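You operate a simulated robot arm through the tools that you are given. There is no shell and no other tool. Be economical: measure what you need, move in short steps, check, and stop when the job is done.

The job below is to be done with a simulated two-armed robot. You get a single attempt, and the scene is never put back.

TASK
Take the red plug gauge and put it on top of the medium shank. Then take the cap off the sample bottle and lay it down on the top of the tote stand. Then put the folded blue rag from the top of the yellow bench on the top of the red bench. Then take the felt wiper on the top of the teal table and put it away on the top of the beige bench. Then shut the blue drawer. The order counts.

Only the result counts: the job must be done as asked and must still hold three seconds after the hand-in. Knocking over, shifting, dropping, spilling or breaking anything else fails it. Lids that push on must go on centred and level and be pressed home; caps that screw on are set level and turned clockwise until they are tight.

THE ROBOT
Two 7-joint arms with fingered hands on one trunk, on a base that drives. Base frame: it is fixed to the floor where the robot stands at the start and does not move with it; the origin is under the middle of the robot, x ahead of it, y to its left, z up. Units: m, degrees, N and s.
The left shoulder is at the start at [0.03, 0.119, 1.077], the right one opposite. With the tool pointing down near the work surface each hand reaches from about 0.1 to 0.72 m from the robot's upright axis, wherever it stands, measured 20 degrees to its own side. Places, roughly: blue drawer [-0.8, 4.2, 0.9]; felt wiper (8x6x6 cm) [1.5, 5.3, 0.9]; folded blue rag (9x5x4 cm) [3.5, -2, 0.9]; medium shank [0.5, 1.75, 1]; red plug gauge (4x4x9 cm) [0.5, -0.2, 0.9]; sample bottle [0.75, -1.75, 0.75]; top of the beige bench [4.5, 7.3, 0.9]; top of the red bench [1.7, -1.9, 0.8]. Payload 3.8 kg a hand.
The tool frame of a hand sits at the grasp point between the pads (the TCP): z along the fingers, y along the line on which they close. The tips reach 0.025 m beyond it. The gripper opens to 0.088 m. The gripper's body begins 0.029 m behind the TCP. The gripper is a hand of 4 fingers: y runs from the thumb to the fingers, the wrist lies at [-0.013, -0.106, -0.174] in the tool frame, and closing takes about 1.5 s.
Orientation is told as [roll, pitch, yaw] about the base's x, y, z axes, in that order, counted from this pose: with the fingers straight down and the wrist toward the robot, the tool's x, y and z point along [0, 1, 0], [1, 0, 0] and [0, 0, -1] of the base frame.

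THE INTERFACE
- The arms move only by the tool play_rows. It takes "left_targets", "right_targets" or both (then of equal length, played together; a hand with none holds still); each is a list of rows, each an object (a shift or turn left out is 0, a gripper value left out holds the last) with "slide": the shift along the tool's x, y, z in units of 50 mm (1.0 is 50 mm), a list of three; "delta_rot": the turn, a rotation vector about the tool's x, y, z in units of 8 degrees (1.0 is 8 degrees), a list of three; "claw": the finger opening in m, from 0 to 0.088. In form: [{"slide": [x, y, z], "delta_rot": [wx, wy, wz], "claw": claw}, ...]. A call has 1 to 10 rows; each row shifts and turns the commanded pose from where the row before left it, along the tool's axes as they then stand. A call with a number of a shift or a turn outside -1 to 1 is refused whole. Rows are played at 5 a second. More than 0.05 m and 8.6 degrees between two rows, or a gripper value outside its range, and nothing of the call is played. A pose out of reach is approached as far as the arm can. The call stops where the force on the tool passes 40 N (or 10 N more than at its start, if that is more) or the arm is blocked; 0.2 s more then pass. Each finger travels about 0.153 m/s and halts on what it meets, pressing with about 22 N; the grip force reading is that of the motor and also rises with nothing between the fingers. The clock runs only during rows and for 0.2 s after the last one: add rows that do not move to give the fingers time. It gives the time, the measured TCP pose, the force on the tool (base axes), the opening and the grip force at its end, in the units of the frame above (readings bear some noise), with the torque about the TCP (base axes, N m) and any sound that the robot's microphone picked up, and new pictures: "show" is both (left out), scene, wrist or none (wrist: the cameras of the hands that moved).
- Cameras (640 x 400 px; columns grow to the right, rows downward): "scene" is now at [0.0543, -0.0236, 1.6233]; the picture's right is [-0.28, -0.96, -0.00], its down [-0.72, 0.21, -0.66] and it looks along [0.63, -0.19, -0.76] (base axes); focal length 296 px, centre (320, 200). "left" rides on the left gripper at [-0.064, -0.083, -0.098] in its tool frame; the picture's right is [-0.62, -0.37, 0.69], its down [0.71, -0.63, 0.30] and it looks along [0.32, 0.68, 0.65] (tool axes); focal length 265 px, centre (320, 200). "right" rides on the right gripper at [0.064, -0.083, -0.098] in its tool frame; the picture's right is [-0.62, 0.37, -0.69], its down [-0.72, -0.63, 0.30] and it looks along [-0.32, 0.68, 0.65] (tool axes); focal length 265 px, centre (320, 200). There is no depth. A picture from a camera that has moved, and an enlarged one, comes with that camera's place and axes in the base frame and with its lens.
- move_column(by): slides the trunk up (or, below 0, down) by that many m; the arms and the scene camera ride with it, the base frame stays. It gives what a move gives, with no picture.
- base_move(legs): drives the robot by 1 to 6 legs, each [ahead, left, turn to the left] in m, m and degrees, along the robot's own axes; the way and the turn of a leg run together, so that a leg with both is an arc; at most 1.5 m and 180 degrees a leg. The arms and the cameras ride along, it lands a little off, and it stops where it bumps. It gives what a move gives, and a new picture of the scene camera.
- preshape(shape, hand): the hand has 4 fingers and takes this shape, open, in about a second: jaw (thumb against the fingers, like two jaws); tri (thumb and two fingers); tip (a fingertip pinch); poke (one finger out to press); point (the index stretched); flat (the hand flat); cup (the hand cupped); fist (a fist). The gripper value then closes the fingers along that shape, each until it touches; the sizes above hold for jaw. It gives what a move gives, with no picture.
- head_to(pan, tilt): turns the head with the scene camera to pan (to the left, within 120 degrees either way) and tilt (down, from -29 to 69), counted from straight ahead of the robot. It gives what a move gives, and a new picture of the scene camera.
- zoom(camera, box): a new picture of the part [left, top, right, bottom] of that camera's present view, enlarged. No time passes.
- finish_job(): hands the job in; it is judged then, once.

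Work in short steps. Places have to be worked out from the pictures, the camera data and where the tool is seen: move nearer, look again, correct. Check each grasp and each placing, and mend what went wrong. You have 165 turns and 260 pictures in all, those below and enlarged ones among them. Open the grippers and draw the arms clear of the work before you hand the job in, unless the task says otherwise; then end with one line.

The tools are called after "Request:" as a command line: name --argument value ..., lists and objects as JSON in quotes. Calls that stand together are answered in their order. play_rows: Moves the arms, as the interface text tells. Its arguments: {"type":"object","properties":{"left_targets":{"type":"array","items":{"type":"object","properties":{"slide":{"type":"array","items":{"type":"number"}},"delta_rot":{"type":"array","items":{"type":"number"}},"claw":{"type":"number"}}}},"right_targets":{"type":"array","items":{"type":"object","properties":{"slide":{"type":"array","items":{"type":"number"}},"delta_rot":{"type":"array","items":{"type":"number"}},"claw":{"type":"number"}}}},"show":{"type":"string","enum":["both","scene","wrist","none"]}},"required":[]} The other tools are called the same way: move_column (by) slides the trunk up or down; preshape (shape, hand) gives the hand a shape; base_move (legs) drives the base; head_to (pan, tilt) turns the head that bears the scene camera; zoom (camera, box) takes an enlarged picture of a part of a camera's view; finish_job () hands the job in.

At the start:

```text
time_s: 0.0
left_eef_pos: [0.5179, -0.0254, 1.1375]
left_ee_rot: [0.0, 0.0, 0.1]
left_wrist_force: [0.9, 0.5, 1.2]
left_wrist_torque: [0.04, -0.01, -0.01]
left_finger_gap: 0.0876
left_gripper_force: 0.0
left_shape: jaw
right_eef_pos: [0.3719, -0.3868, 1.1592]
right_ee_rot: [0.0, 0.0, -0.2]
right_wrist_force: [-0.4, -1.1, 0.6]
right_wrist_torque: [0.0, 0.05, 0.02]
right_finger_gap: 0.0875
right_gripper_force: 0.1
right_shape: jaw
trunk travel left (down, up): [-0.233, 0.357]
robot x, y, heading: [-0.0006, 0.0024, -0.1]
head pan, tilt: [-16.5, 49.0]
```

scene: 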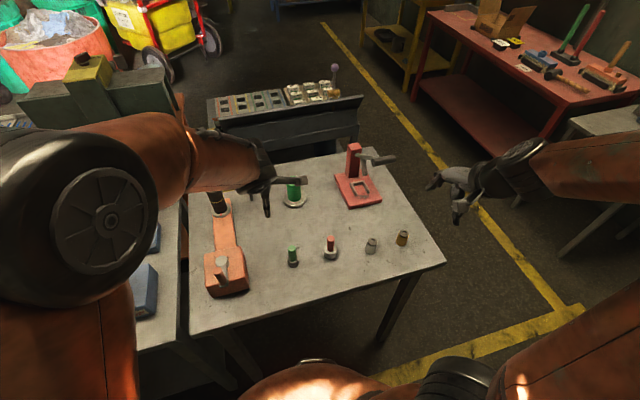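
right: 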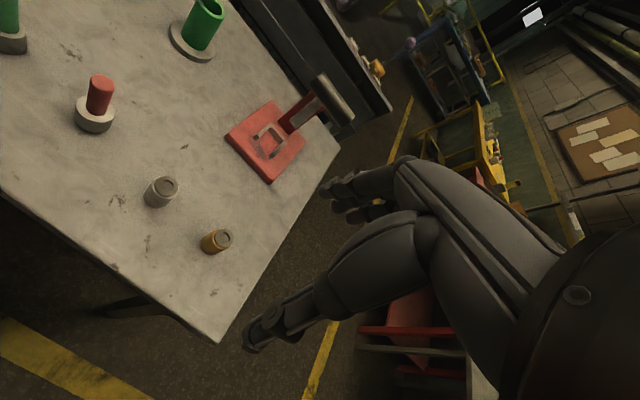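
left: 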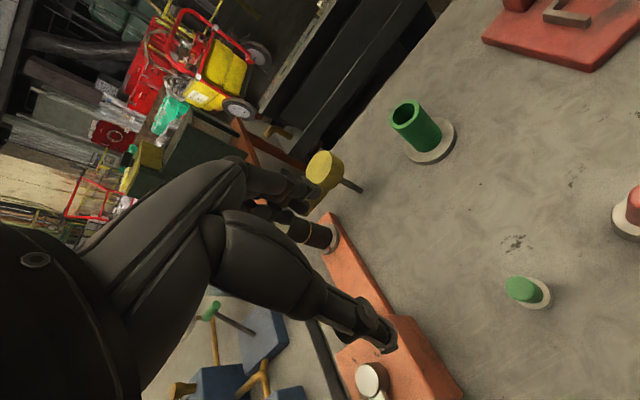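

I'll zoom in on the red plug gauge, near pixel (330,247), to see its shape before I grasp it.

Request:
zoom --camera "scene" --box '[240, 160, 440, 285]'

Request:
zoom --camera "right" --box '[40, 40, 280, 190]'

```text
3.20 times, centred on (340, 222) of scene
camera zoom: at [0.0543, -0.0236, 1.6233], right [-0.28, -0.96, 0.0], down [-0.72, 0.21, -0.66], along [0.63, -0.19, -0.76], focal length 949 px, centre (256, 128)
```

zoom: 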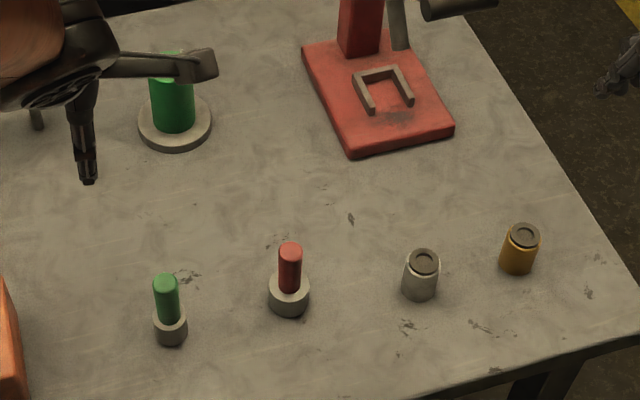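

```text
2.67 times, centred on (160, 115) of right
camera zoom: at [0.2884, -0.3227, 1.2579], right [0.37, -0.62, 0.69], down [-0.63, -0.71, -0.3], along [0.68, -0.33, -0.65], focal length 708 px, centre (747, 427)
```

zoom: 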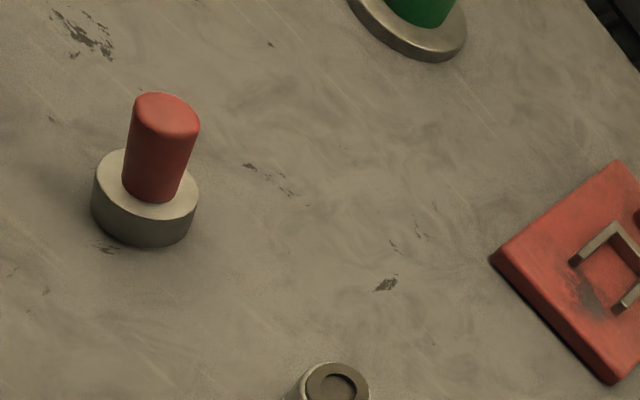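

The red gauge stands at about (0.476, -0.182). Its top is at z≈0.948, its base top at about 0.892, and the table at about 0.858. I'll move the right hand above it and lift the left hand away to the left.

Request:
play_rows --right_targets '[{"slide": [0.82, 0.416, 0.5]}, {"slide": [0.82, 0.416, 0.5]}, {"slide": [0.82, 0.416, 0.5]}, {"slide": [0.82, 0.416, 0.5]}, {"slide": [0.82, 0.416, 0.5]}, {}]' --left_targets '[{"slide": [0.4, -0.4, -0.5]}, {"slide": [0.4, -0.4, -0.5]}, {"slide": [0.4, -0.4, -0.5]}, {"slide": [0.4, -0.4, -0.5]}, {"slide": [0.4, -0.4, -0.5]}, {}]'

```text
refused: row 1 steps farther than a row can; nothing moved
```

The step was slightly too long, because the norm limit is 50 mm. I'll split the move over more rows.

Request:
play_rows --right_targets '[{"slide": [0.683, 0.347, 0.4]}, {"slide": [0.683, 0.347, 0.4]}, {"slide": [0.683, 0.347, 0.4]}, {"slide": [0.683, 0.347, 0.4]}, {"slide": [0.683, 0.347, 0.4]}, {"slide": [0.683, 0.347, 0.4]}, {}]' --left_targets '[{"slide": [0.4, -0.4, -0.5]}, {"slide": [0.4, -0.4, -0.5]}, {"slide": [0.4, -0.4, -0.5]}, {"slide": [0.4, -0.4, -0.5]}, {"slide": [0.4, -0.4, -0.5]}, {}, {}]'

```text
time_s: 1.6
left_eef_pos: [0.4153, 0.0744, 1.263]
left_ee_rot: [0.0, 0.0, 0.0]
left_wrist_force: [0.5, 0.5, 0.3]
left_wrist_torque: [0.05, -0.03, 0.03]
left_finger_gap: 0.0879
left_gripper_force: 0.1
left_shape: jaw
right_eef_pos: [0.4758, -0.1826, 1.0399]
right_ee_rot: [0.0, -0.2, -0.1]
right_wrist_force: [1.4, -1.2, -0.4]
right_wrist_torque: [0.03, -0.01, 0.0]
right_finger_gap: 0.0877
right_gripper_force: 0.0
right_shape: jaw
trunk travel left (down, up): [-0.233, 0.357]
robot x, y, heading: [-0.0005, -0.003, -0.0]
head pan, tilt: [-16.5, 49.0]
camera scene: at [0.053, -0.0246, 1.6233], right [-0.28, -0.96, 0.0], down [-0.72, 0.21, -0.66], along [0.63, -0.19, -0.75], focal length 296 px, centre (320, 200)
camera right: at [0.3919, -0.1183, 1.1374], right [0.37, -0.62, 0.69], down [-0.63, -0.71, -0.31], along [0.68, -0.33, -0.65], focal length 265 px, centre (320, 200)
camera left: at [0.3339, 0.0094, 1.3608], right [-0.37, -0.62, -0.69], down [-0.63, 0.71, -0.3], along [0.68, 0.32, -0.65], focal length 265 px, centre (320, 200)
```

scene: 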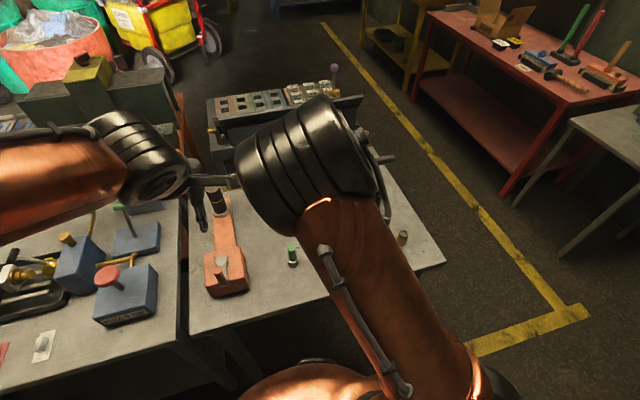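
right: 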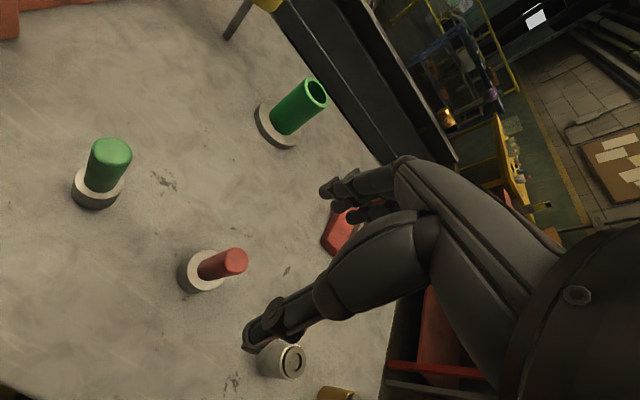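
left: 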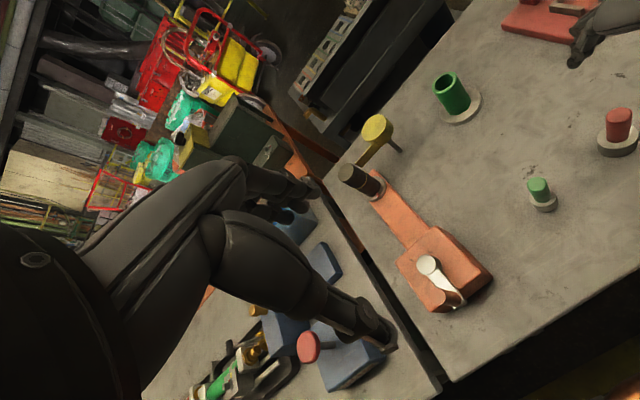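

The right camera confirms the gauge at about (0.476, -0.180). I'll descend to TCP z≈0.921 and close on the red handle.

Request:
play_rows --right_targets '[{"slide": [0.01, 0, 0.8]}, {"slide": [0.01, 0, 0.8]}, {"slide": [0, 0, 0.78]}, {}]' --show "wrist"

```text
time_s: 2.1
left_eef_pos: [0.4198, 0.0798, 1.26]
left_ee_rot: [0.3, 0.4, 0.9]
left_wrist_force: [0.5, -0.2, 0.5]
left_wrist_torque: [-0.06, 0.11, -0.01]
left_finger_gap: 0.0875
left_gripper_force: 0.1
left_shape: jaw
right_eef_pos: [0.4777, -0.1781, 0.9848]
right_ee_rot: [0.1, -0.3, 0.1]
right_wrist_force: [0.5, 0.4, 0.5]
right_wrist_torque: [-0.01, 0.02, -0.02]
right_finger_gap: 0.0879
right_gripper_force: 0.0
right_shape: jaw
trunk travel left (down, up): [-0.233, 0.357]
robot x, y, heading: [-0.0024, 0.0003, -0.2]
head pan, tilt: [-16.5, 49.0]
stopped in row 2 (left hand): the force on the tool passed its limit at 71 N (the readings are from after the stop); the commanded pose is now the measured one
camera right: at [0.393, -0.1153, 1.0828], right [0.37, -0.62, 0.69], down [-0.63, -0.71, -0.31], along [0.69, -0.32, -0.65], focal length 265 px, centre (320, 200)
```

right: 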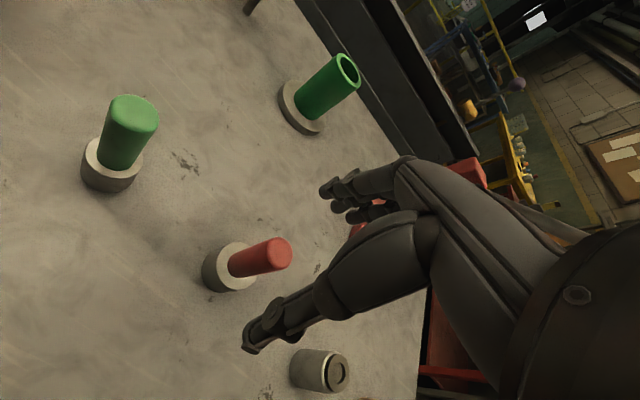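

The left hand touched the right arm. I'll move the left hand another 0.2 m left and up.

Request:
play_rows --left_targets '[{"slide": [0.9, 0, -0.2]}, {"slide": [0.9, 0, -0.2]}, {"slide": [0.9, 0, -0.2]}, {"slide": [0.9, 0, -0.2]}, {}]' --show "scene"

```text
time_s: 3.3
left_eef_pos: [0.4165, 0.2595, 1.3015]
left_ee_rot: [0.2, 0.3, 1.0]
left_wrist_force: [-0.6, 0.0, 0.2]
left_wrist_torque: [-0.04, 0.02, -0.06]
left_finger_gap: 0.0878
left_gripper_force: 0.1
left_shape: jaw
right_eef_pos: [0.4771, -0.1793, 0.9843]
right_ee_rot: [0.2, -0.4, 0.2]
right_wrist_force: [-0.5, -0.2, 0.3]
right_wrist_torque: [0.01, -0.01, -0.03]
right_finger_gap: 0.0878
right_gripper_force: 0.1
right_shape: jaw
trunk travel left (down, up): [-0.233, 0.357]
robot x, y, heading: [-0.0044, 0.001, -0.1]
head pan, tilt: [-16.5, 49.0]
camera scene: at [0.0545, -0.0238, 1.6233], right [-0.28, -0.96, 0.0], down [-0.72, 0.21, -0.66], along [0.63, -0.19, -0.76], focal length 296 px, centre (320, 200)
```

scene: 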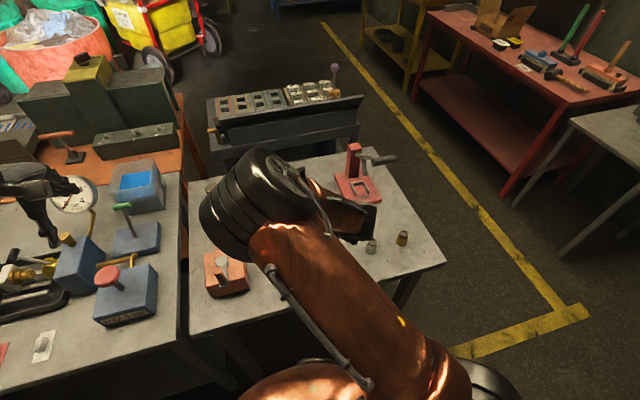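

The way is clear, so I'll lower the right hand to z≈0.921. Then I'll check it before closing.

Request:
play_rows --right_targets '[{"slide": [-0.02, -0.02, 0.65]}, {"slide": [-0.02, 0, 0.61]}, {}, {"claw": 0.0}, {}, {}, {}, {}, {}, {}]' --show "wrist"

```text
time_s: 5.5
left_eef_pos: [0.4164, 0.2596, 1.3011]
left_ee_rot: [0.2, 0.4, 0.9]
left_wrist_force: [0.4, -0.7, -0.7]
left_wrist_torque: [0.0, 0.0, -0.01]
left_finger_gap: 0.0877
left_gripper_force: 0.1
left_shape: jaw
right_eef_pos: [0.4758, -0.1805, 0.9215]
right_ee_rot: [0.1, -0.1, 0.1]
right_wrist_force: [0.6, 0.6, -0.6]
right_wrist_torque: [-0.04, -0.01, 0.0]
right_finger_gap: 0.0119
right_gripper_force: 21.7
right_shape: jaw
trunk travel left (down, up): [-0.233, 0.357]
robot x, y, heading: [-0.001, 0.0031, -0.2]
head pan, tilt: [-16.5, 49.0]
camera right: at [0.3922, -0.1169, 1.0193], right [0.37, -0.62, 0.69], down [-0.63, -0.71, -0.31], along [0.69, -0.32, -0.65], focal length 265 px, centre (320, 200)
```

right: 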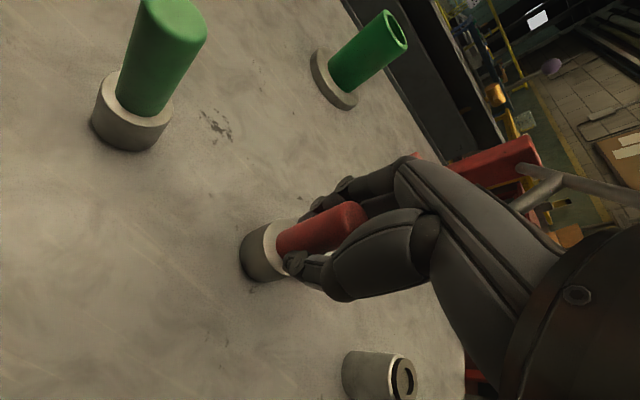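

The grip has stopped on the handle at a 12 mm gap. I'll lift 0.15 m and look.

Request:
play_rows --right_targets '[{"slide": [0, 0, -0.4]}, {"slide": [0, 0, -0.8]}, {"slide": [0, 0, -0.9]}, {"slide": [0, 0, -0.9]}, {}]' --show "wrist"

Request:
zoom --camera "right" --box '[180, 130, 460, 305]'

Request:
head_to --pan 80 --tilt 35

```text
time_s: 6.7
left_eef_pos: [0.4164, 0.2599, 1.3014]
left_ee_rot: [0.2, 0.4, 0.9]
left_wrist_force: [0.0, 0.6, -0.4]
left_wrist_torque: [0.0, 0.0, 0.03]
left_finger_gap: 0.0878
left_gripper_force: 0.0
left_shape: jaw
right_eef_pos: [0.4748, -0.1826, 1.0723]
right_ee_rot: [0.1, -0.2, 0.2]
right_wrist_force: [-0.2, 0.4, -1.8]
right_wrist_torque: [-0.01, 0.05, 0.03]
right_finger_gap: 0.0117
right_gripper_force: 21.8
right_shape: jaw
trunk travel left (down, up): [-0.233, 0.357]
robot x, y, heading: [-0.0011, 0.0011, -0.1]
head pan, tilt: [-16.5, 49.0]
camera right: at [0.3914, -0.1177, 1.1698], right [0.37, -0.62, 0.69], down [-0.63, -0.71, -0.31], along [0.69, -0.32, -0.65], focal length 265 px, centre (320, 200)
```

right: 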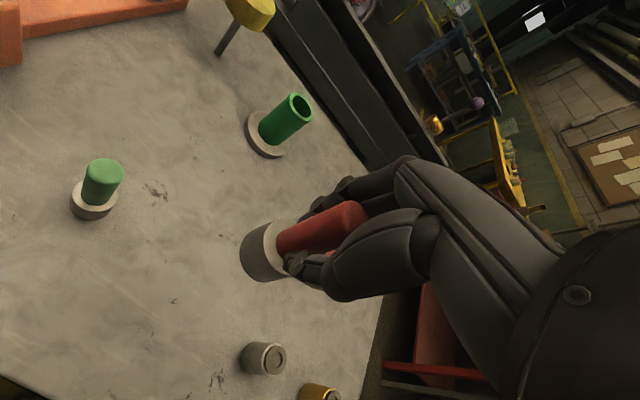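

```text
2.29 times, centred on (320, 218) of right
camera zoom: at [0.3914, -0.1177, 1.1698], right [0.37, -0.62, 0.69], down [-0.63, -0.71, -0.31], along [0.69, -0.32, -0.65], focal length 607 px, centre (320, 160)
```

zoom: 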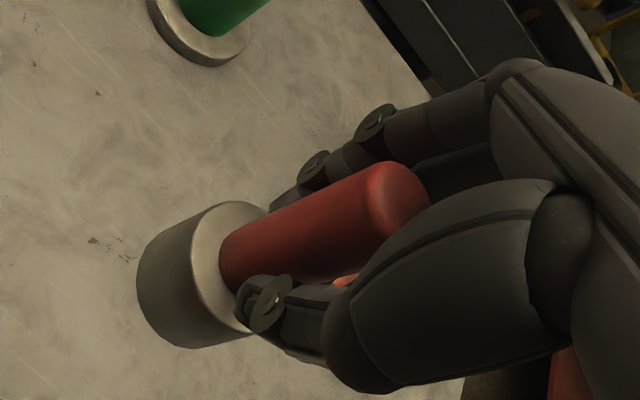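

```text
time_s: 8.4
left_eef_pos: [0.4163, 0.2595, 1.3012]
left_ee_rot: [0.2, 0.4, 0.9]
left_wrist_force: [0.8, 0.7, -0.5]
left_wrist_torque: [-0.02, 0.01, 0.0]
left_finger_gap: 0.0879
left_gripper_force: 0.0
left_shape: jaw
right_eef_pos: [0.4735, -0.1815, 1.0715]
right_ee_rot: [0.1, -0.3, 0.0]
right_wrist_force: [0.5, -0.2, -2.1]
right_wrist_torque: [-0.02, 0.02, 0.0]
right_finger_gap: 0.0117
right_gripper_force: 21.9
right_shape: jaw
trunk travel left (down, up): [-0.233, 0.357]
robot x, y, heading: [-0.0022, 0.0015, 0.0]
head pan, tilt: [80.0, 35.0]
camera scene: at [-0.0049, 0.0856, 1.6437], right [0.98, -0.17, 0.0], down [-0.1, -0.56, -0.82], along [0.14, 0.81, -0.57], focal length 296 px, centre (320, 200)
```

scene: 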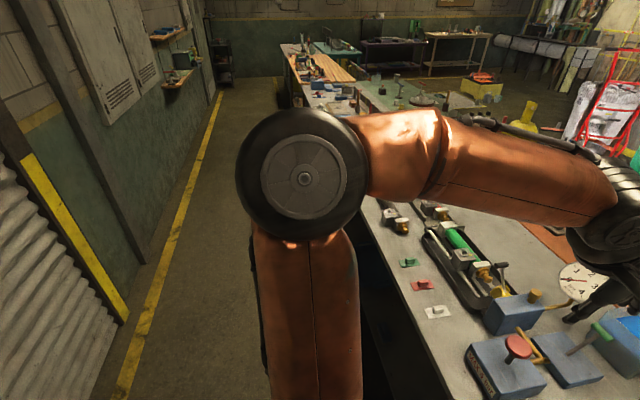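

The gauge is held. I'll raise and retract the right hand, then drive left along the aisle, which is clear beside the bench edge.

Request:
play_rows --right_targets '[{"slide": [-0.3, -0.6, -0.7]}, {"slide": [-0.3, -0.6, -0.7]}, {"slide": [-0.3, -0.6, -0.7]}, {"slide": [-0.3, -0.6, -0.7]}, {"slide": [-0.3, -0.6, -0.7]}, {}]' --left_targets '[{"slide": [0, -0.5, -0.4]}, {"slide": [0, -0.5, -0.4]}, {"slide": [0, -0.5, -0.4]}, {"slide": [0, -0.5, 0]}, {}, {}]' --show "none"

Request:
base_move --legs '[[-0.05, 0.7, 0]]'

Request:
head_to --pan 40 --tilt 40

```text
time_s: 9.8
left_eef_pos: [0.3177, 0.2576, 1.362]
left_ee_rot: [0.2, 0.5, 0.9]
left_wrist_force: [0.0, -1.1, -0.8]
left_wrist_torque: [-0.02, 0.01, -0.02]
left_finger_gap: 0.0877
left_gripper_force: 0.1
left_shape: jaw
right_eef_pos: [0.3246, -0.2569, 1.2451]
right_ee_rot: [0.0, -0.2, 0.1]
right_wrist_force: [0.3, 0.6, -1.4]
right_wrist_torque: [-0.04, -0.01, 0.02]
right_finger_gap: 0.0116
right_gripper_force: 22.2
right_shape: jaw
trunk travel left (down, up): [-0.233, 0.357]
robot x, y, heading: [-0.0021, -0.0008, -0.0]
head pan, tilt: [80.0, 35.0]
```

```text
time_s: 13.7
left_eef_pos: [0.2693, 0.958, 1.3613]
left_ee_rot: [0.1, 0.3, 0.8]
left_wrist_force: [-0.5, 0.8, 0.0]
left_wrist_torque: [-0.04, 0.04, 0.01]
left_finger_gap: 0.0877
left_gripper_force: 0.0
left_shape: jaw
right_eef_pos: [0.2749, 0.4437, 1.2455]
right_ee_rot: [0.1, -0.3, -0.1]
right_wrist_force: [-0.1, 0.0, -2.4]
right_wrist_torque: [0.0, 0.0, 0.0]
right_finger_gap: 0.0117
right_gripper_force: 21.7
right_shape: jaw
trunk travel left (down, up): [-0.233, 0.357]
robot x, y, heading: [-0.0454, 0.6966, 0.1]
head pan, tilt: [80.0, 35.0]
camera scene: at [-0.0542, 0.7867, 1.6437], right [0.98, -0.18, 0.0], down [-0.1, -0.56, -0.82], along [0.14, 0.81, -0.57], focal length 296 px, centre (320, 200)
```

scene: 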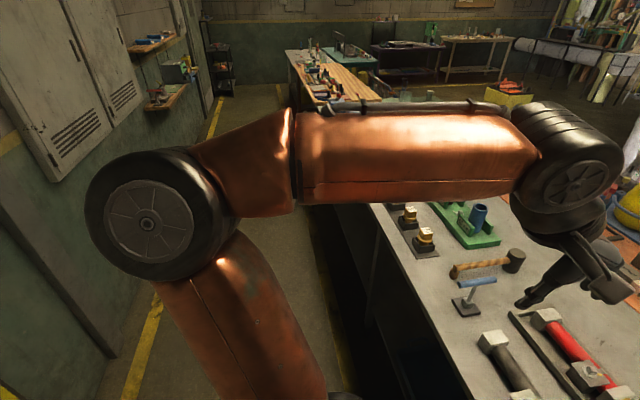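

```text
time_s: 14.8
left_eef_pos: [0.2692, 0.9585, 1.3597]
left_ee_rot: [0.2, 0.3, 0.8]
left_wrist_force: [1.3, 0.5, -0.9]
left_wrist_torque: [0.0, 0.01, -0.01]
left_finger_gap: 0.0877
left_gripper_force: 0.1
left_shape: jaw
right_eef_pos: [0.2747, 0.4436, 1.2447]
right_ee_rot: [0.1, -0.3, 0.0]
right_wrist_force: [0.3, 0.8, -1.5]
right_wrist_torque: [0.0, 0.01, -0.01]
right_finger_gap: 0.0117
right_gripper_force: 22.2
right_shape: jaw
trunk travel left (down, up): [-0.233, 0.357]
robot x, y, heading: [-0.0433, 0.7063, -0.3]
head pan, tilt: [40.0, 40.0]
camera scene: at [-0.0044, 0.7541, 1.6361], right [0.64, -0.77, 0.0], down [-0.49, -0.41, -0.77], along [0.59, 0.49, -0.64], focal length 296 px, centre (320, 200)
```

scene: 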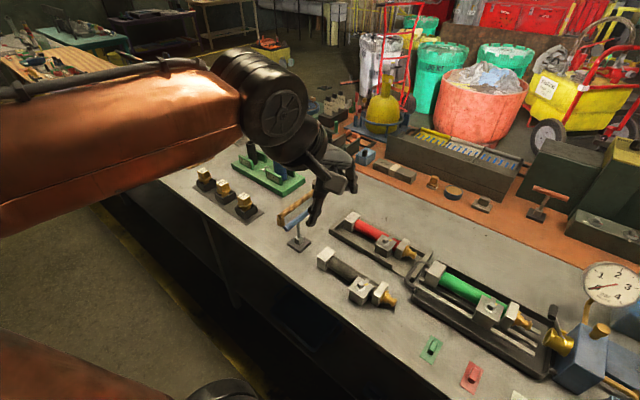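

The shanks are probably the posts on the green fixture near (265,170). I'll drive on left and look.

Request:
base_move --legs '[[0.0, 0.95, 0]]'

Request:
head_to --pan 5 --tilt 50

```text
time_s: 19.7
left_eef_pos: [0.2733, 1.9096, 1.3597]
left_ee_rot: [0.2, 0.3, 0.7]
left_wrist_force: [0.7, 0.4, -0.2]
left_wrist_torque: [-0.02, -0.01, 0.0]
left_finger_gap: 0.088
left_gripper_force: 0.0
left_shape: jaw
right_eef_pos: [0.277, 1.3949, 1.2452]
right_ee_rot: [0.1, -0.5, -0.2]
right_wrist_force: [-0.7, -0.2, -2.1]
right_wrist_torque: [-0.02, 0.02, -0.01]
right_finger_gap: 0.0115
right_gripper_force: 21.9
right_shape: jaw
trunk travel left (down, up): [-0.233, 0.357]
robot x, y, heading: [-0.0441, 1.6501, -0.5]
head pan, tilt: [40.0, 40.0]
camera scene: at [-0.001, 1.7059, 1.6361], right [0.64, -0.77, 0.0], down [-0.49, -0.41, -0.77], along [0.59, 0.49, -0.64], focal length 296 px, centre (320, 200)
```

scene: 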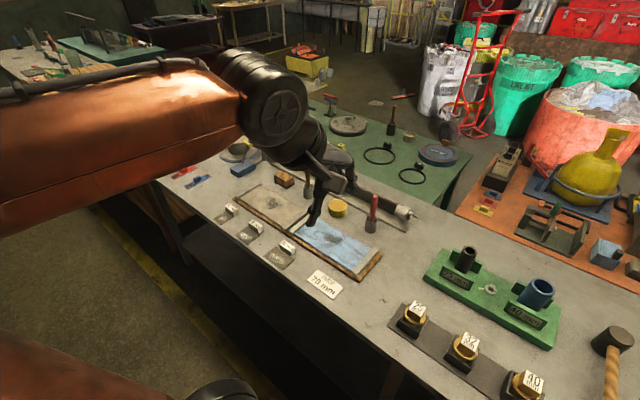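

```text
time_s: 20.8
left_eef_pos: [0.2725, 1.907, 1.3608]
left_ee_rot: [0.2, 0.3, 0.6]
left_wrist_force: [0.8, 0.0, -0.4]
left_wrist_torque: [-0.02, 0.06, 0.0]
left_finger_gap: 0.0878
left_gripper_force: 0.0
left_shape: jaw
right_eef_pos: [0.2779, 1.394, 1.2451]
right_ee_rot: [0.1, -0.4, -0.2]
right_wrist_force: [0.8, -0.1, -1.8]
right_wrist_torque: [-0.02, 0.02, 0.0]
right_finger_gap: 0.0115
right_gripper_force: 22.4
right_shape: jaw
trunk travel left (down, up): [-0.233, 0.357]
robot x, y, heading: [-0.0417, 1.6556, -0.2]
head pan, tilt: [5.0, 50.0]
camera scene: at [0.0104, 1.6577, 1.622], right [0.08, -1.0, 0.0], down [-0.76, -0.06, -0.64], along [0.64, 0.05, -0.77], focal length 296 px, centre (320, 200)
```

scene: 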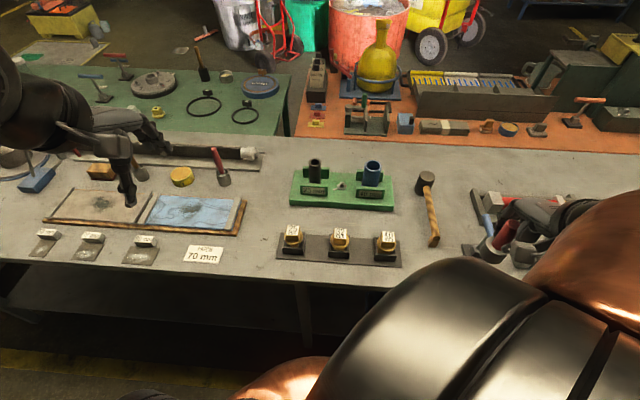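

Request:
zoom --camera "scene" --box '[250, 140, 450, 265]'

Request:
zoom --camera "scene" --box '[0, 120, 256, 280]'

```text
3.20 times, centred on (350, 202) of scene
camera zoom: at [0.0104, 1.6577, 1.622], right [0.08, -1.0, 0.0], down [-0.76, -0.06, -0.64], along [0.64, 0.05, -0.77], focal length 949 px, centre (224, 192)
```

zoom: 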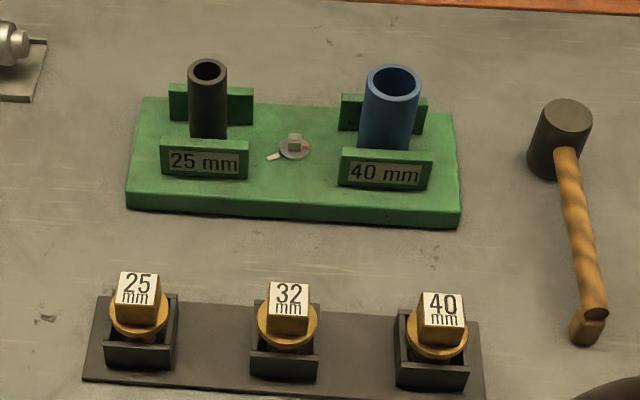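

```text
2.50 times, centred on (128, 200) of scene
camera zoom: at [0.0104, 1.6577, 1.622], right [0.08, -1.0, 0.0], down [-0.76, -0.06, -0.64], along [0.64, 0.05, -0.77], focal length 741 px, centre (800, 200)
```

zoom: 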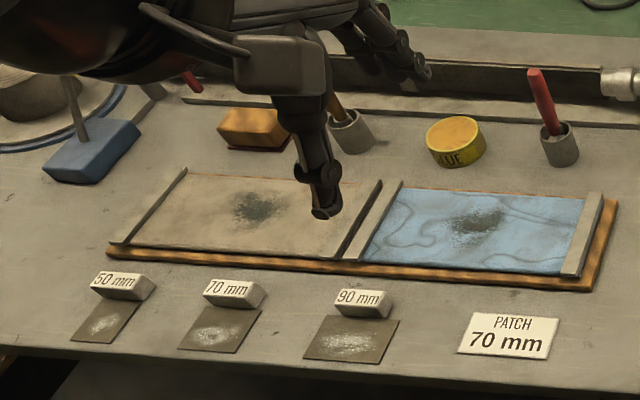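

Request:
zoom --camera "scene" --box '[270, 210, 410, 280]'

Request:
zoom --camera "scene" --box '[440, 170, 600, 270]'

```text
4.57 times, centred on (340, 245) of scene
camera zoom: at [0.0104, 1.6577, 1.622], right [0.08, -1.0, 0.0], down [-0.76, -0.06, -0.64], along [0.64, 0.05, -0.77], focal length 1355 px, centre (229, -6)
```

zoom: 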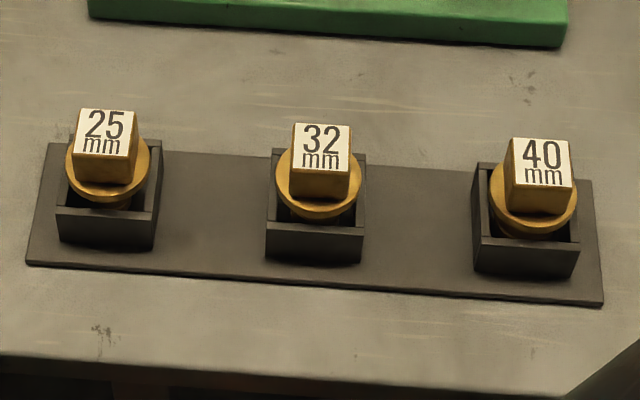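

```text
4.00 times, centred on (520, 220) of scene
camera zoom: at [0.0104, 1.6577, 1.622], right [0.08, -1.0, 0.0], down [-0.76, -0.06, -0.64], along [0.64, 0.05, -0.77], focal length 1186 px, centre (-480, 120)
```

zoom: 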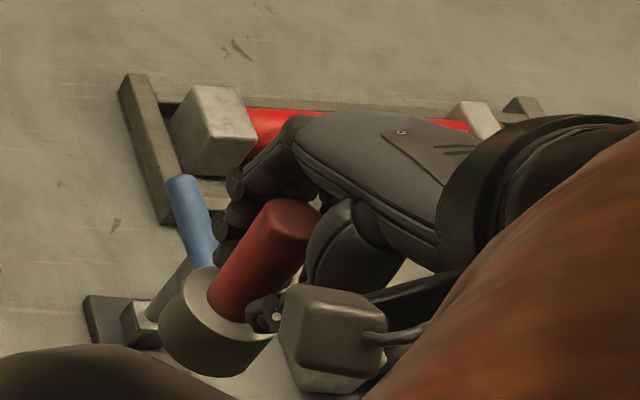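

The three square-headed pieces are marked 25, 32 and 40 mm, so the medium shank is the 32 mm one, at about (0.47, 1.637). I'll shift the base left 0.15 m and bring the right hand over that area for a closer look.

Request:
base_move --legs '[[0.0, 0.15, 0]]'

Request:
play_rows --right_targets '[{"slide": [0.15, 0.5, 0.4]}, {"slide": [0.15, 0.5, 0.4]}, {"slide": [0.15, 0.5, 0.4]}, {"slide": [0.15, 0.5, 0.4]}, {"slide": [0.15, 0.5, 0.4]}, {}]' --show "both"

```text
time_s: 22.1
left_eef_pos: [0.2735, 2.0599, 1.3604]
left_ee_rot: [0.2, 0.3, 0.6]
left_wrist_force: [0.5, 0.4, 0.5]
left_wrist_torque: [-0.03, -0.02, -0.02]
left_finger_gap: 0.0876
left_gripper_force: 0.0
left_shape: jaw
right_eef_pos: [0.277, 1.5442, 1.2461]
right_ee_rot: [0.0, -0.3, -0.2]
right_wrist_force: [-0.5, 0.8, -1.3]
right_wrist_torque: [0.03, 0.02, -0.01]
right_finger_gap: 0.0118
right_gripper_force: 21.7
right_shape: jaw
trunk travel left (down, up): [-0.233, 0.357]
robot x, y, heading: [-0.0462, 1.8007, -0.5]
head pan, tilt: [5.0, 50.0]
camera scene: at [0.0112, 1.8083, 1.622], right [0.08, -1.0, 0.0], down [-0.76, -0.06, -0.64], along [0.64, 0.05, -0.77], focal length 296 px, centre (320, 200)
```

scene: 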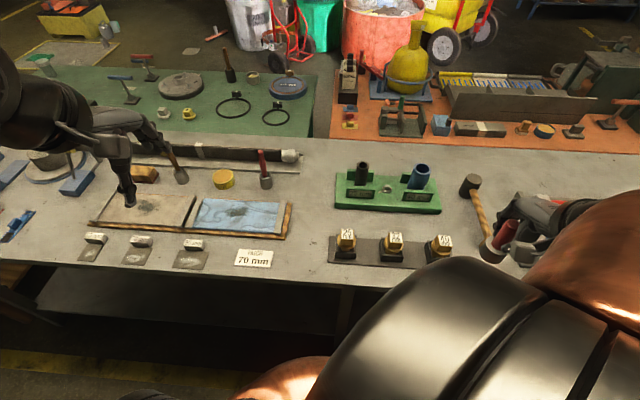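

```text
time_s: 23.5
left_eef_pos: [0.2727, 2.059, 1.3612]
left_ee_rot: [0.2, 0.3, 0.7]
left_wrist_force: [0.5, 0.0, 0.6]
left_wrist_torque: [0.02, 0.01, 0.02]
left_finger_gap: 0.088
left_gripper_force: 0.0
left_shape: jaw
right_eef_pos: [0.4044, 1.5813, 1.1463]
right_ee_rot: [0.1, -0.4, -0.3]
right_wrist_force: [-0.3, 0.2, -1.1]
right_wrist_torque: [0.0, -0.01, -0.02]
right_finger_gap: 0.0112
right_gripper_force: 22.3
right_shape: jaw
trunk travel left (down, up): [-0.233, 0.357]
robot x, y, heading: [-0.046, 1.8006, -0.2]
head pan, tilt: [5.0, 50.0]
camera scene: at [0.0104, 1.8075, 1.622], right [0.08, -1.0, 0.0], down [-0.76, -0.06, -0.64], along [0.64, 0.05, -0.77], focal length 296 px, centre (320, 200)
camera right: at [0.3201, 1.6448, 1.2446], right [0.36, -0.62, 0.69], down [-0.63, -0.71, -0.31], along [0.69, -0.33, -0.65], focal length 265 px, centre (320, 200)
```

scene: 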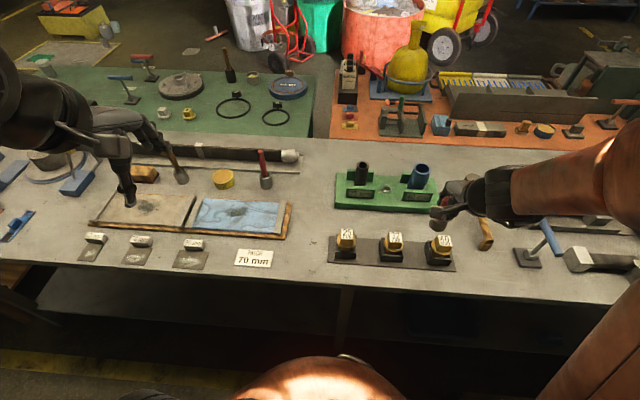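
right: 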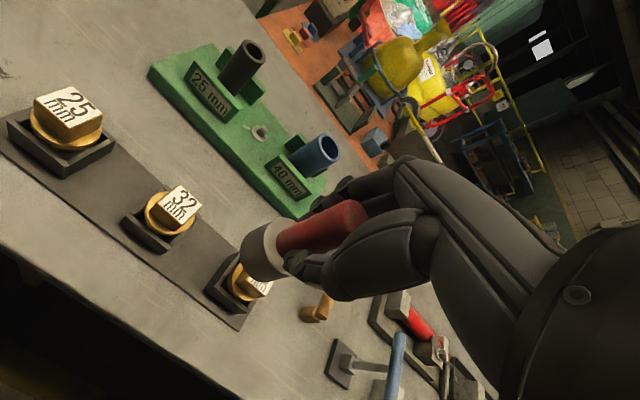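

I'll zoom both views on the 32 mm top to triangulate it.

Request:
zoom --camera "scene" --box '[340, 215, 440, 275]'

Request:
zoom --camera "right" --box '[100, 150, 260, 250]'

```text
6.40 times, centred on (390, 245) of scene
camera zoom: at [0.0104, 1.8075, 1.622], right [0.08, -1.0, 0.0], down [-0.76, -0.06, -0.64], along [0.64, 0.05, -0.77], focal length 1897 px, centre (-128, -88)
```

zoom: 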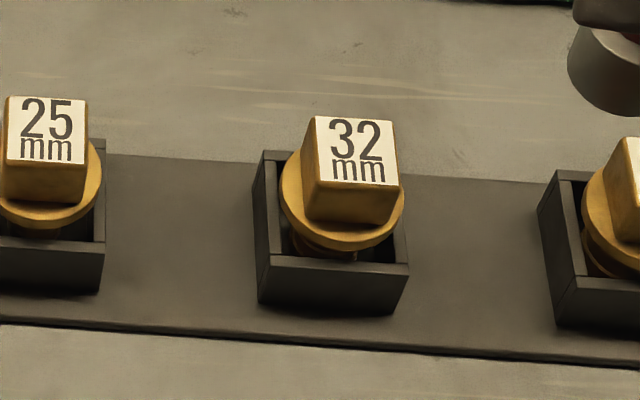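

```text
4.00 times, centred on (180, 200) of right
camera zoom: at [0.3201, 1.6448, 1.2446], right [0.36, -0.62, 0.69], down [-0.63, -0.71, -0.31], along [0.69, -0.33, -0.65], focal length 1062 px, centre (880, 200)
```

zoom: 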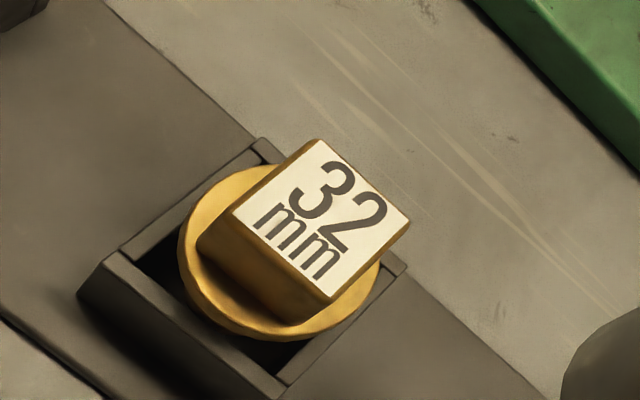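

The 32 mm top is at about (0.4725, 1.637, 0.926). I'll hover the gauge about 5 cm above it and compare the two in both views.

Request:
play_rows --right_targets '[{"slide": [0.5, 0.68, 0.1]}, {"slide": [0.5, 0.68, 0.3]}, {"slide": [0, 0, 0.8]}, {"slide": [0, 0, 0.9]}, {}]' --show "none"

Request:
zoom --camera "scene" --box '[310, 165, 470, 265]'

Request:
zoom --camera "right" --box '[160, 150, 400, 300]'

```text
time_s: 24.7
left_eef_pos: [0.2741, 2.0583, 1.3614]
left_ee_rot: [0.2, 0.3, 0.5]
left_wrist_force: [0.4, 0.0, -0.3]
left_wrist_torque: [0.02, 0.03, 0.0]
left_finger_gap: 0.0878
left_gripper_force: 0.0
left_shape: jaw
right_eef_pos: [0.4744, 1.6298, 1.0403]
right_ee_rot: [0.0, -0.2, -0.2]
right_wrist_force: [0.3, 0.5, -1.7]
right_wrist_torque: [-0.01, 0.02, 0.0]
right_finger_gap: 0.0116
right_gripper_force: 21.4
right_shape: jaw
trunk travel left (down, up): [-0.233, 0.357]
robot x, y, heading: [-0.0447, 1.805, -0.2]
head pan, tilt: [5.0, 50.0]
```

```text
4.00 times, centred on (390, 215) of scene
camera zoom: at [0.0103, 1.8068, 1.622], right [0.08, -1.0, 0.0], down [-0.76, -0.06, -0.64], along [0.64, 0.05, -0.77], focal length 1186 px, centre (40, 140)
```

zoom: 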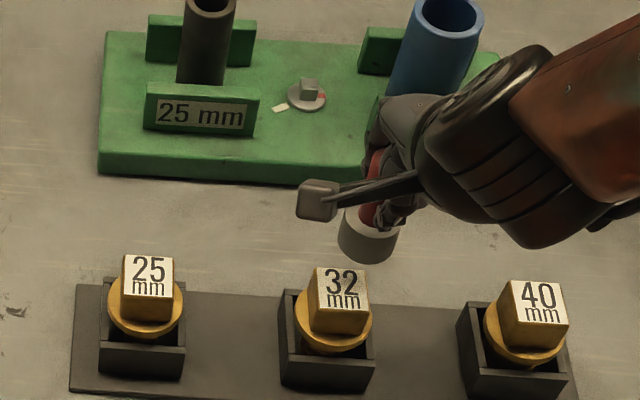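

```text
2.67 times, centred on (280, 225) of right
camera zoom: at [0.39, 1.6934, 1.1391], right [0.36, -0.62, 0.69], down [-0.63, -0.71, -0.31], along [0.69, -0.33, -0.65], focal length 708 px, centre (427, 133)
```

zoom: 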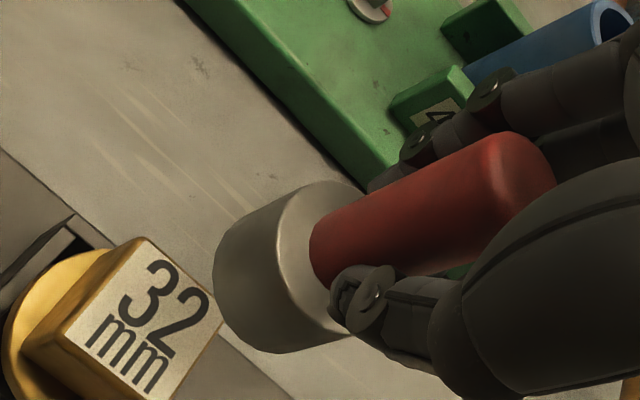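

Comparing views, the gauge needs about +5.5 mm in y and −2 mm in x. I'll correct that and come down to about 1.5 cm above the top.

Request:
play_rows --right_targets '[{"slide": [0.11, -0.04, 0]}, {"slide": [0, 0, 0.7]}, {}]' --show "none"

Request:
zoom --camera "scene" --box '[330, 190, 430, 265]'

Request:
zoom --camera "right" --box '[160, 170, 400, 320]'

```text
time_s: 25.5
left_eef_pos: [0.2712, 2.0586, 1.3622]
left_ee_rot: [0.3, 0.3, 0.5]
left_wrist_force: [-0.5, -0.2, 0.2]
left_wrist_torque: [0.0, -0.03, 0.0]
left_finger_gap: 0.0877
left_gripper_force: 0.2
left_shape: jaw
right_eef_pos: [0.4709, 1.6356, 1.0084]
right_ee_rot: [0.1, -0.5, -0.3]
right_wrist_force: [0.3, 0.1, 6.7]
right_wrist_torque: [-0.03, -0.1, 0.0]
right_finger_gap: 0.0116
right_gripper_force: 21.8
right_shape: jaw
trunk travel left (down, up): [-0.233, 0.357]
robot x, y, heading: [-0.0448, 1.8022, -0.2]
head pan, tilt: [5.0, 50.0]
```

```text
5.33 times, centred on (380, 228) of scene
camera zoom: at [0.0096, 1.8076, 1.6221], right [0.08, -1.0, 0.0], down [-0.76, -0.06, -0.64], along [0.64, 0.05, -0.77], focal length 1581 px, centre (0, 53)
```

zoom: 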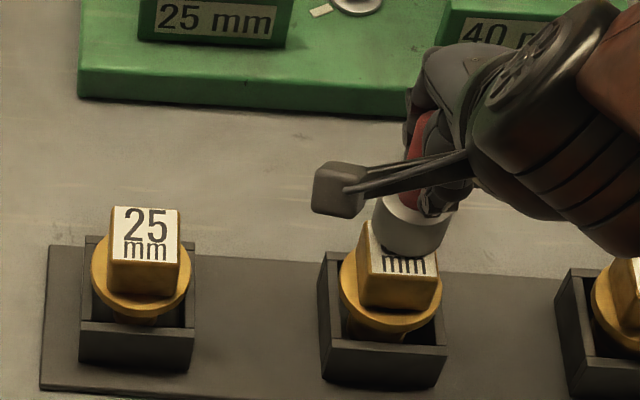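

```text
2.67 times, centred on (280, 245) of right
camera zoom: at [0.3877, 1.6999, 1.1056], right [0.36, -0.62, 0.69], down [-0.63, -0.71, -0.31], along [0.69, -0.33, -0.65], focal length 708 px, centre (427, 80)
```

zoom: 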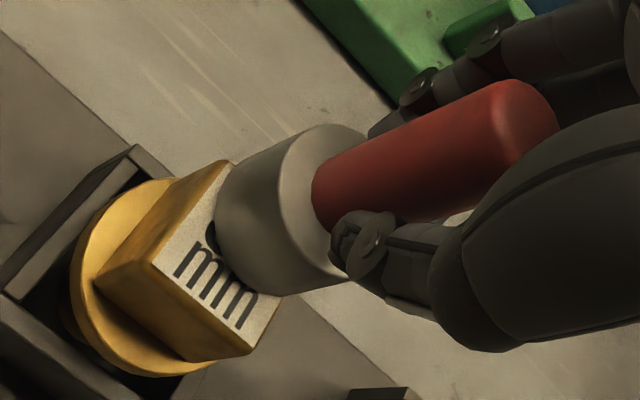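

There's slight contact (6.7 N up), so the top is higher than I computed, at about z 0.945. At that height the gauge sits roughly 11 mm too far in +x and 4 mm too far in −y. I'll lift 8 mm, shift, and check.

Request:
play_rows --right_targets '[{"slide": [0, 0, -0.2]}, {"slide": [0.08, -0.22, 0]}, {}]' --show "none"

Request:
zoom --camera "scene" --box '[350, 200, 430, 250]'

Request:
zoom --camera "right" --box '[160, 170, 400, 320]'

```text
time_s: 26.3
left_eef_pos: [0.2737, 2.0594, 1.3604]
left_ee_rot: [0.3, 0.4, 0.5]
left_wrist_force: [-0.3, 0.2, 0.9]
left_wrist_torque: [-0.01, -0.01, 0.04]
left_finger_gap: 0.0877
left_gripper_force: 0.1
left_shape: jaw
right_eef_pos: [0.4602, 1.639, 1.0157]
right_ee_rot: [0.0, -0.3, -0.3]
right_wrist_force: [-0.9, 0.7, -1.5]
right_wrist_torque: [0.0, 0.02, 0.03]
right_finger_gap: 0.0117
right_gripper_force: 22.2
right_shape: jaw
trunk travel left (down, up): [-0.233, 0.357]
robot x, y, heading: [-0.0464, 1.7988, -0.5]
head pan, tilt: [5.0, 50.0]
```

```text
8.00 times, centred on (390, 225) of scene
camera zoom: at [0.0118, 1.8067, 1.6219], right [0.08, -1.0, 0.0], down [-0.76, -0.06, -0.64], along [0.64, 0.05, -0.77], focal length 2372 px, centre (-240, 0)
```

zoom: 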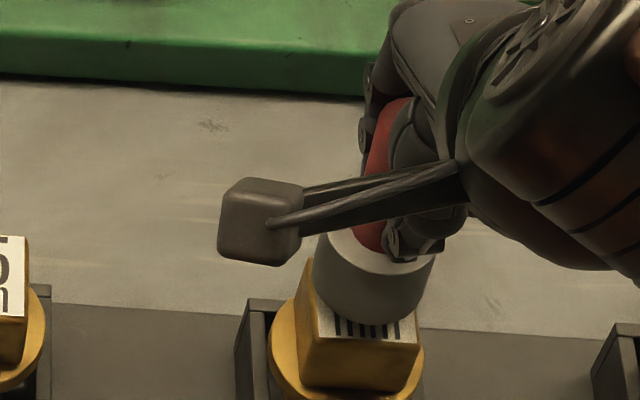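

```text
2.67 times, centred on (280, 245) of right
camera zoom: at [0.3767, 1.7036, 1.1144], right [0.36, -0.62, 0.69], down [-0.63, -0.71, -0.31], along [0.68, -0.33, -0.65], focal length 708 px, centre (427, 80)
```

zoom: 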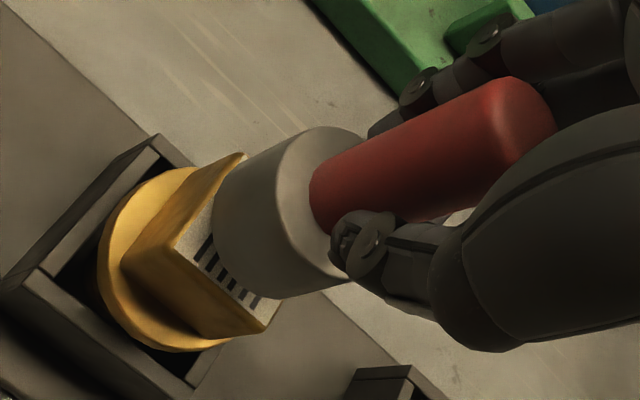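

After the remaining 8 mm descent the gauge should sit centred on the top to within about 1 mm. I'll lower it to contact.

Request:
play_rows --right_targets '[{"slide": [0.02, 0, 0.1]}, {"slide": [0, 0, 0.07]}, {}]' --show "none"

Request:
zoom --camera "scene" --box '[350, 200, 430, 250]'

Request:
zoom --camera "right" --box '[160, 170, 400, 320]'

```text
time_s: 27.1
left_eef_pos: [0.2743, 2.0576, 1.3603]
left_ee_rot: [0.2, 0.3, 0.6]
left_wrist_force: [-0.3, -0.3, 0.2]
left_wrist_torque: [0.01, 0.0, -0.05]
left_finger_gap: 0.0877
left_gripper_force: 0.1
left_shape: jaw
right_eef_pos: [0.4603, 1.6403, 1.0084]
right_ee_rot: [0.1, -0.4, -0.2]
right_wrist_force: [-0.2, -0.7, 4.8]
right_wrist_torque: [-0.01, -0.07, -0.01]
right_finger_gap: 0.0119
right_gripper_force: 21.7
right_shape: jaw
trunk travel left (down, up): [-0.233, 0.357]
robot x, y, heading: [-0.0454, 1.8004, -0.5]
head pan, tilt: [5.0, 50.0]
```

```text
8.00 times, centred on (390, 225) of scene
camera zoom: at [0.0109, 1.807, 1.622], right [0.08, -1.0, 0.0], down [-0.76, -0.06, -0.64], along [0.64, 0.05, -0.77], focal length 2372 px, centre (-240, 0)
```

zoom: 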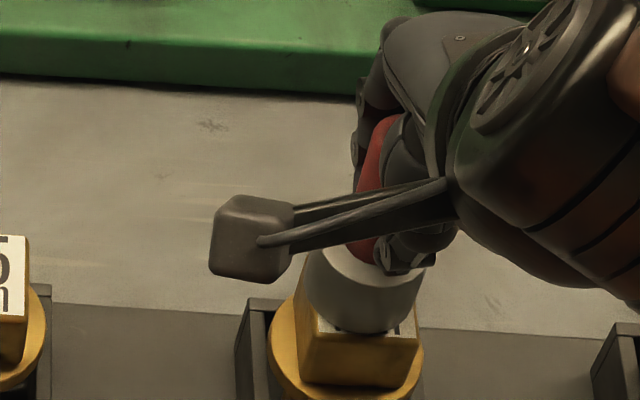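

```text
2.67 times, centred on (280, 245) of right
camera zoom: at [0.3765, 1.7046, 1.1062], right [0.36, -0.62, 0.69], down [-0.63, -0.71, -0.31], along [0.69, -0.33, -0.65], focal length 708 px, centre (427, 80)
```

zoom: 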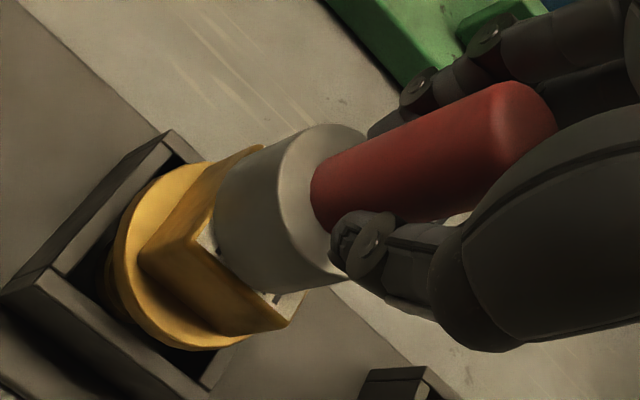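

It's in contact and centred on the 32 mm top. I'll open the fingers, then rise straight up.

Request:
play_rows --right_targets '[{"claw": 0.02}, {"claw": 0.04}, {"claw": 0.07}, {"claw": 0.07}, {"slide": [0, 0, -0.5]}, {"slide": [0, 0, -0.8]}, {"slide": [0, 0, -0.8]}, {"slide": [0, 0, -0.8]}, {}]' --show "none"

Request:
zoom --camera "scene" --box '[330, 180, 450, 255]'

Request:
zoom --camera "right" --box '[100, 150, 420, 350]'

```text
time_s: 29.1
left_eef_pos: [0.2734, 2.0577, 1.3605]
left_ee_rot: [0.4, 0.3, 0.6]
left_wrist_force: [0.2, -0.1, 0.2]
left_wrist_torque: [-0.01, -0.01, 0.0]
left_finger_gap: 0.0876
left_gripper_force: 0.1
left_shape: jaw
right_eef_pos: [0.459, 1.6389, 1.1522]
right_ee_rot: [0.0, -0.2, -0.3]
right_wrist_force: [0.8, -0.2, -0.8]
right_wrist_torque: [-0.02, -0.02, 0.04]
right_finger_gap: 0.0697
right_gripper_force: 0.1
right_shape: jaw
trunk travel left (down, up): [-0.233, 0.357]
robot x, y, heading: [-0.0436, 1.8, -0.4]
head pan, tilt: [5.0, 50.0]
```

```text
5.33 times, centred on (390, 218) of scene
camera zoom: at [0.0119, 1.8065, 1.6219], right [0.08, -1.0, 0.0], down [-0.76, -0.06, -0.64], along [0.64, 0.05, -0.77], focal length 1581 px, centre (-53, 107)
```

zoom: 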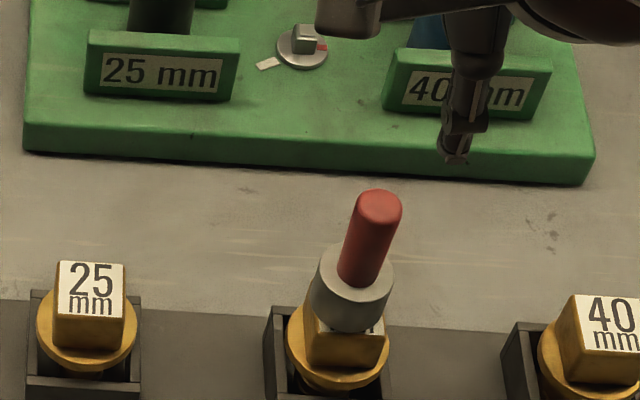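

```text
2.00 times, centred on (260, 250) of right
camera zoom: at [0.376, 1.7039, 1.2509], right [0.36, -0.62, 0.69], down [-0.63, -0.71, -0.31], along [0.68, -0.33, -0.65], focal length 531 px, centre (440, 100)
```

zoom: 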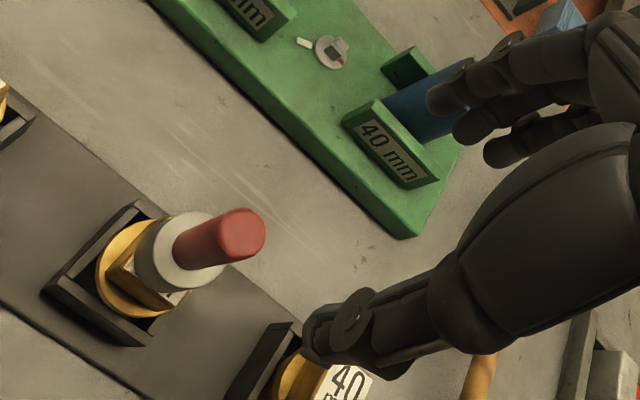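

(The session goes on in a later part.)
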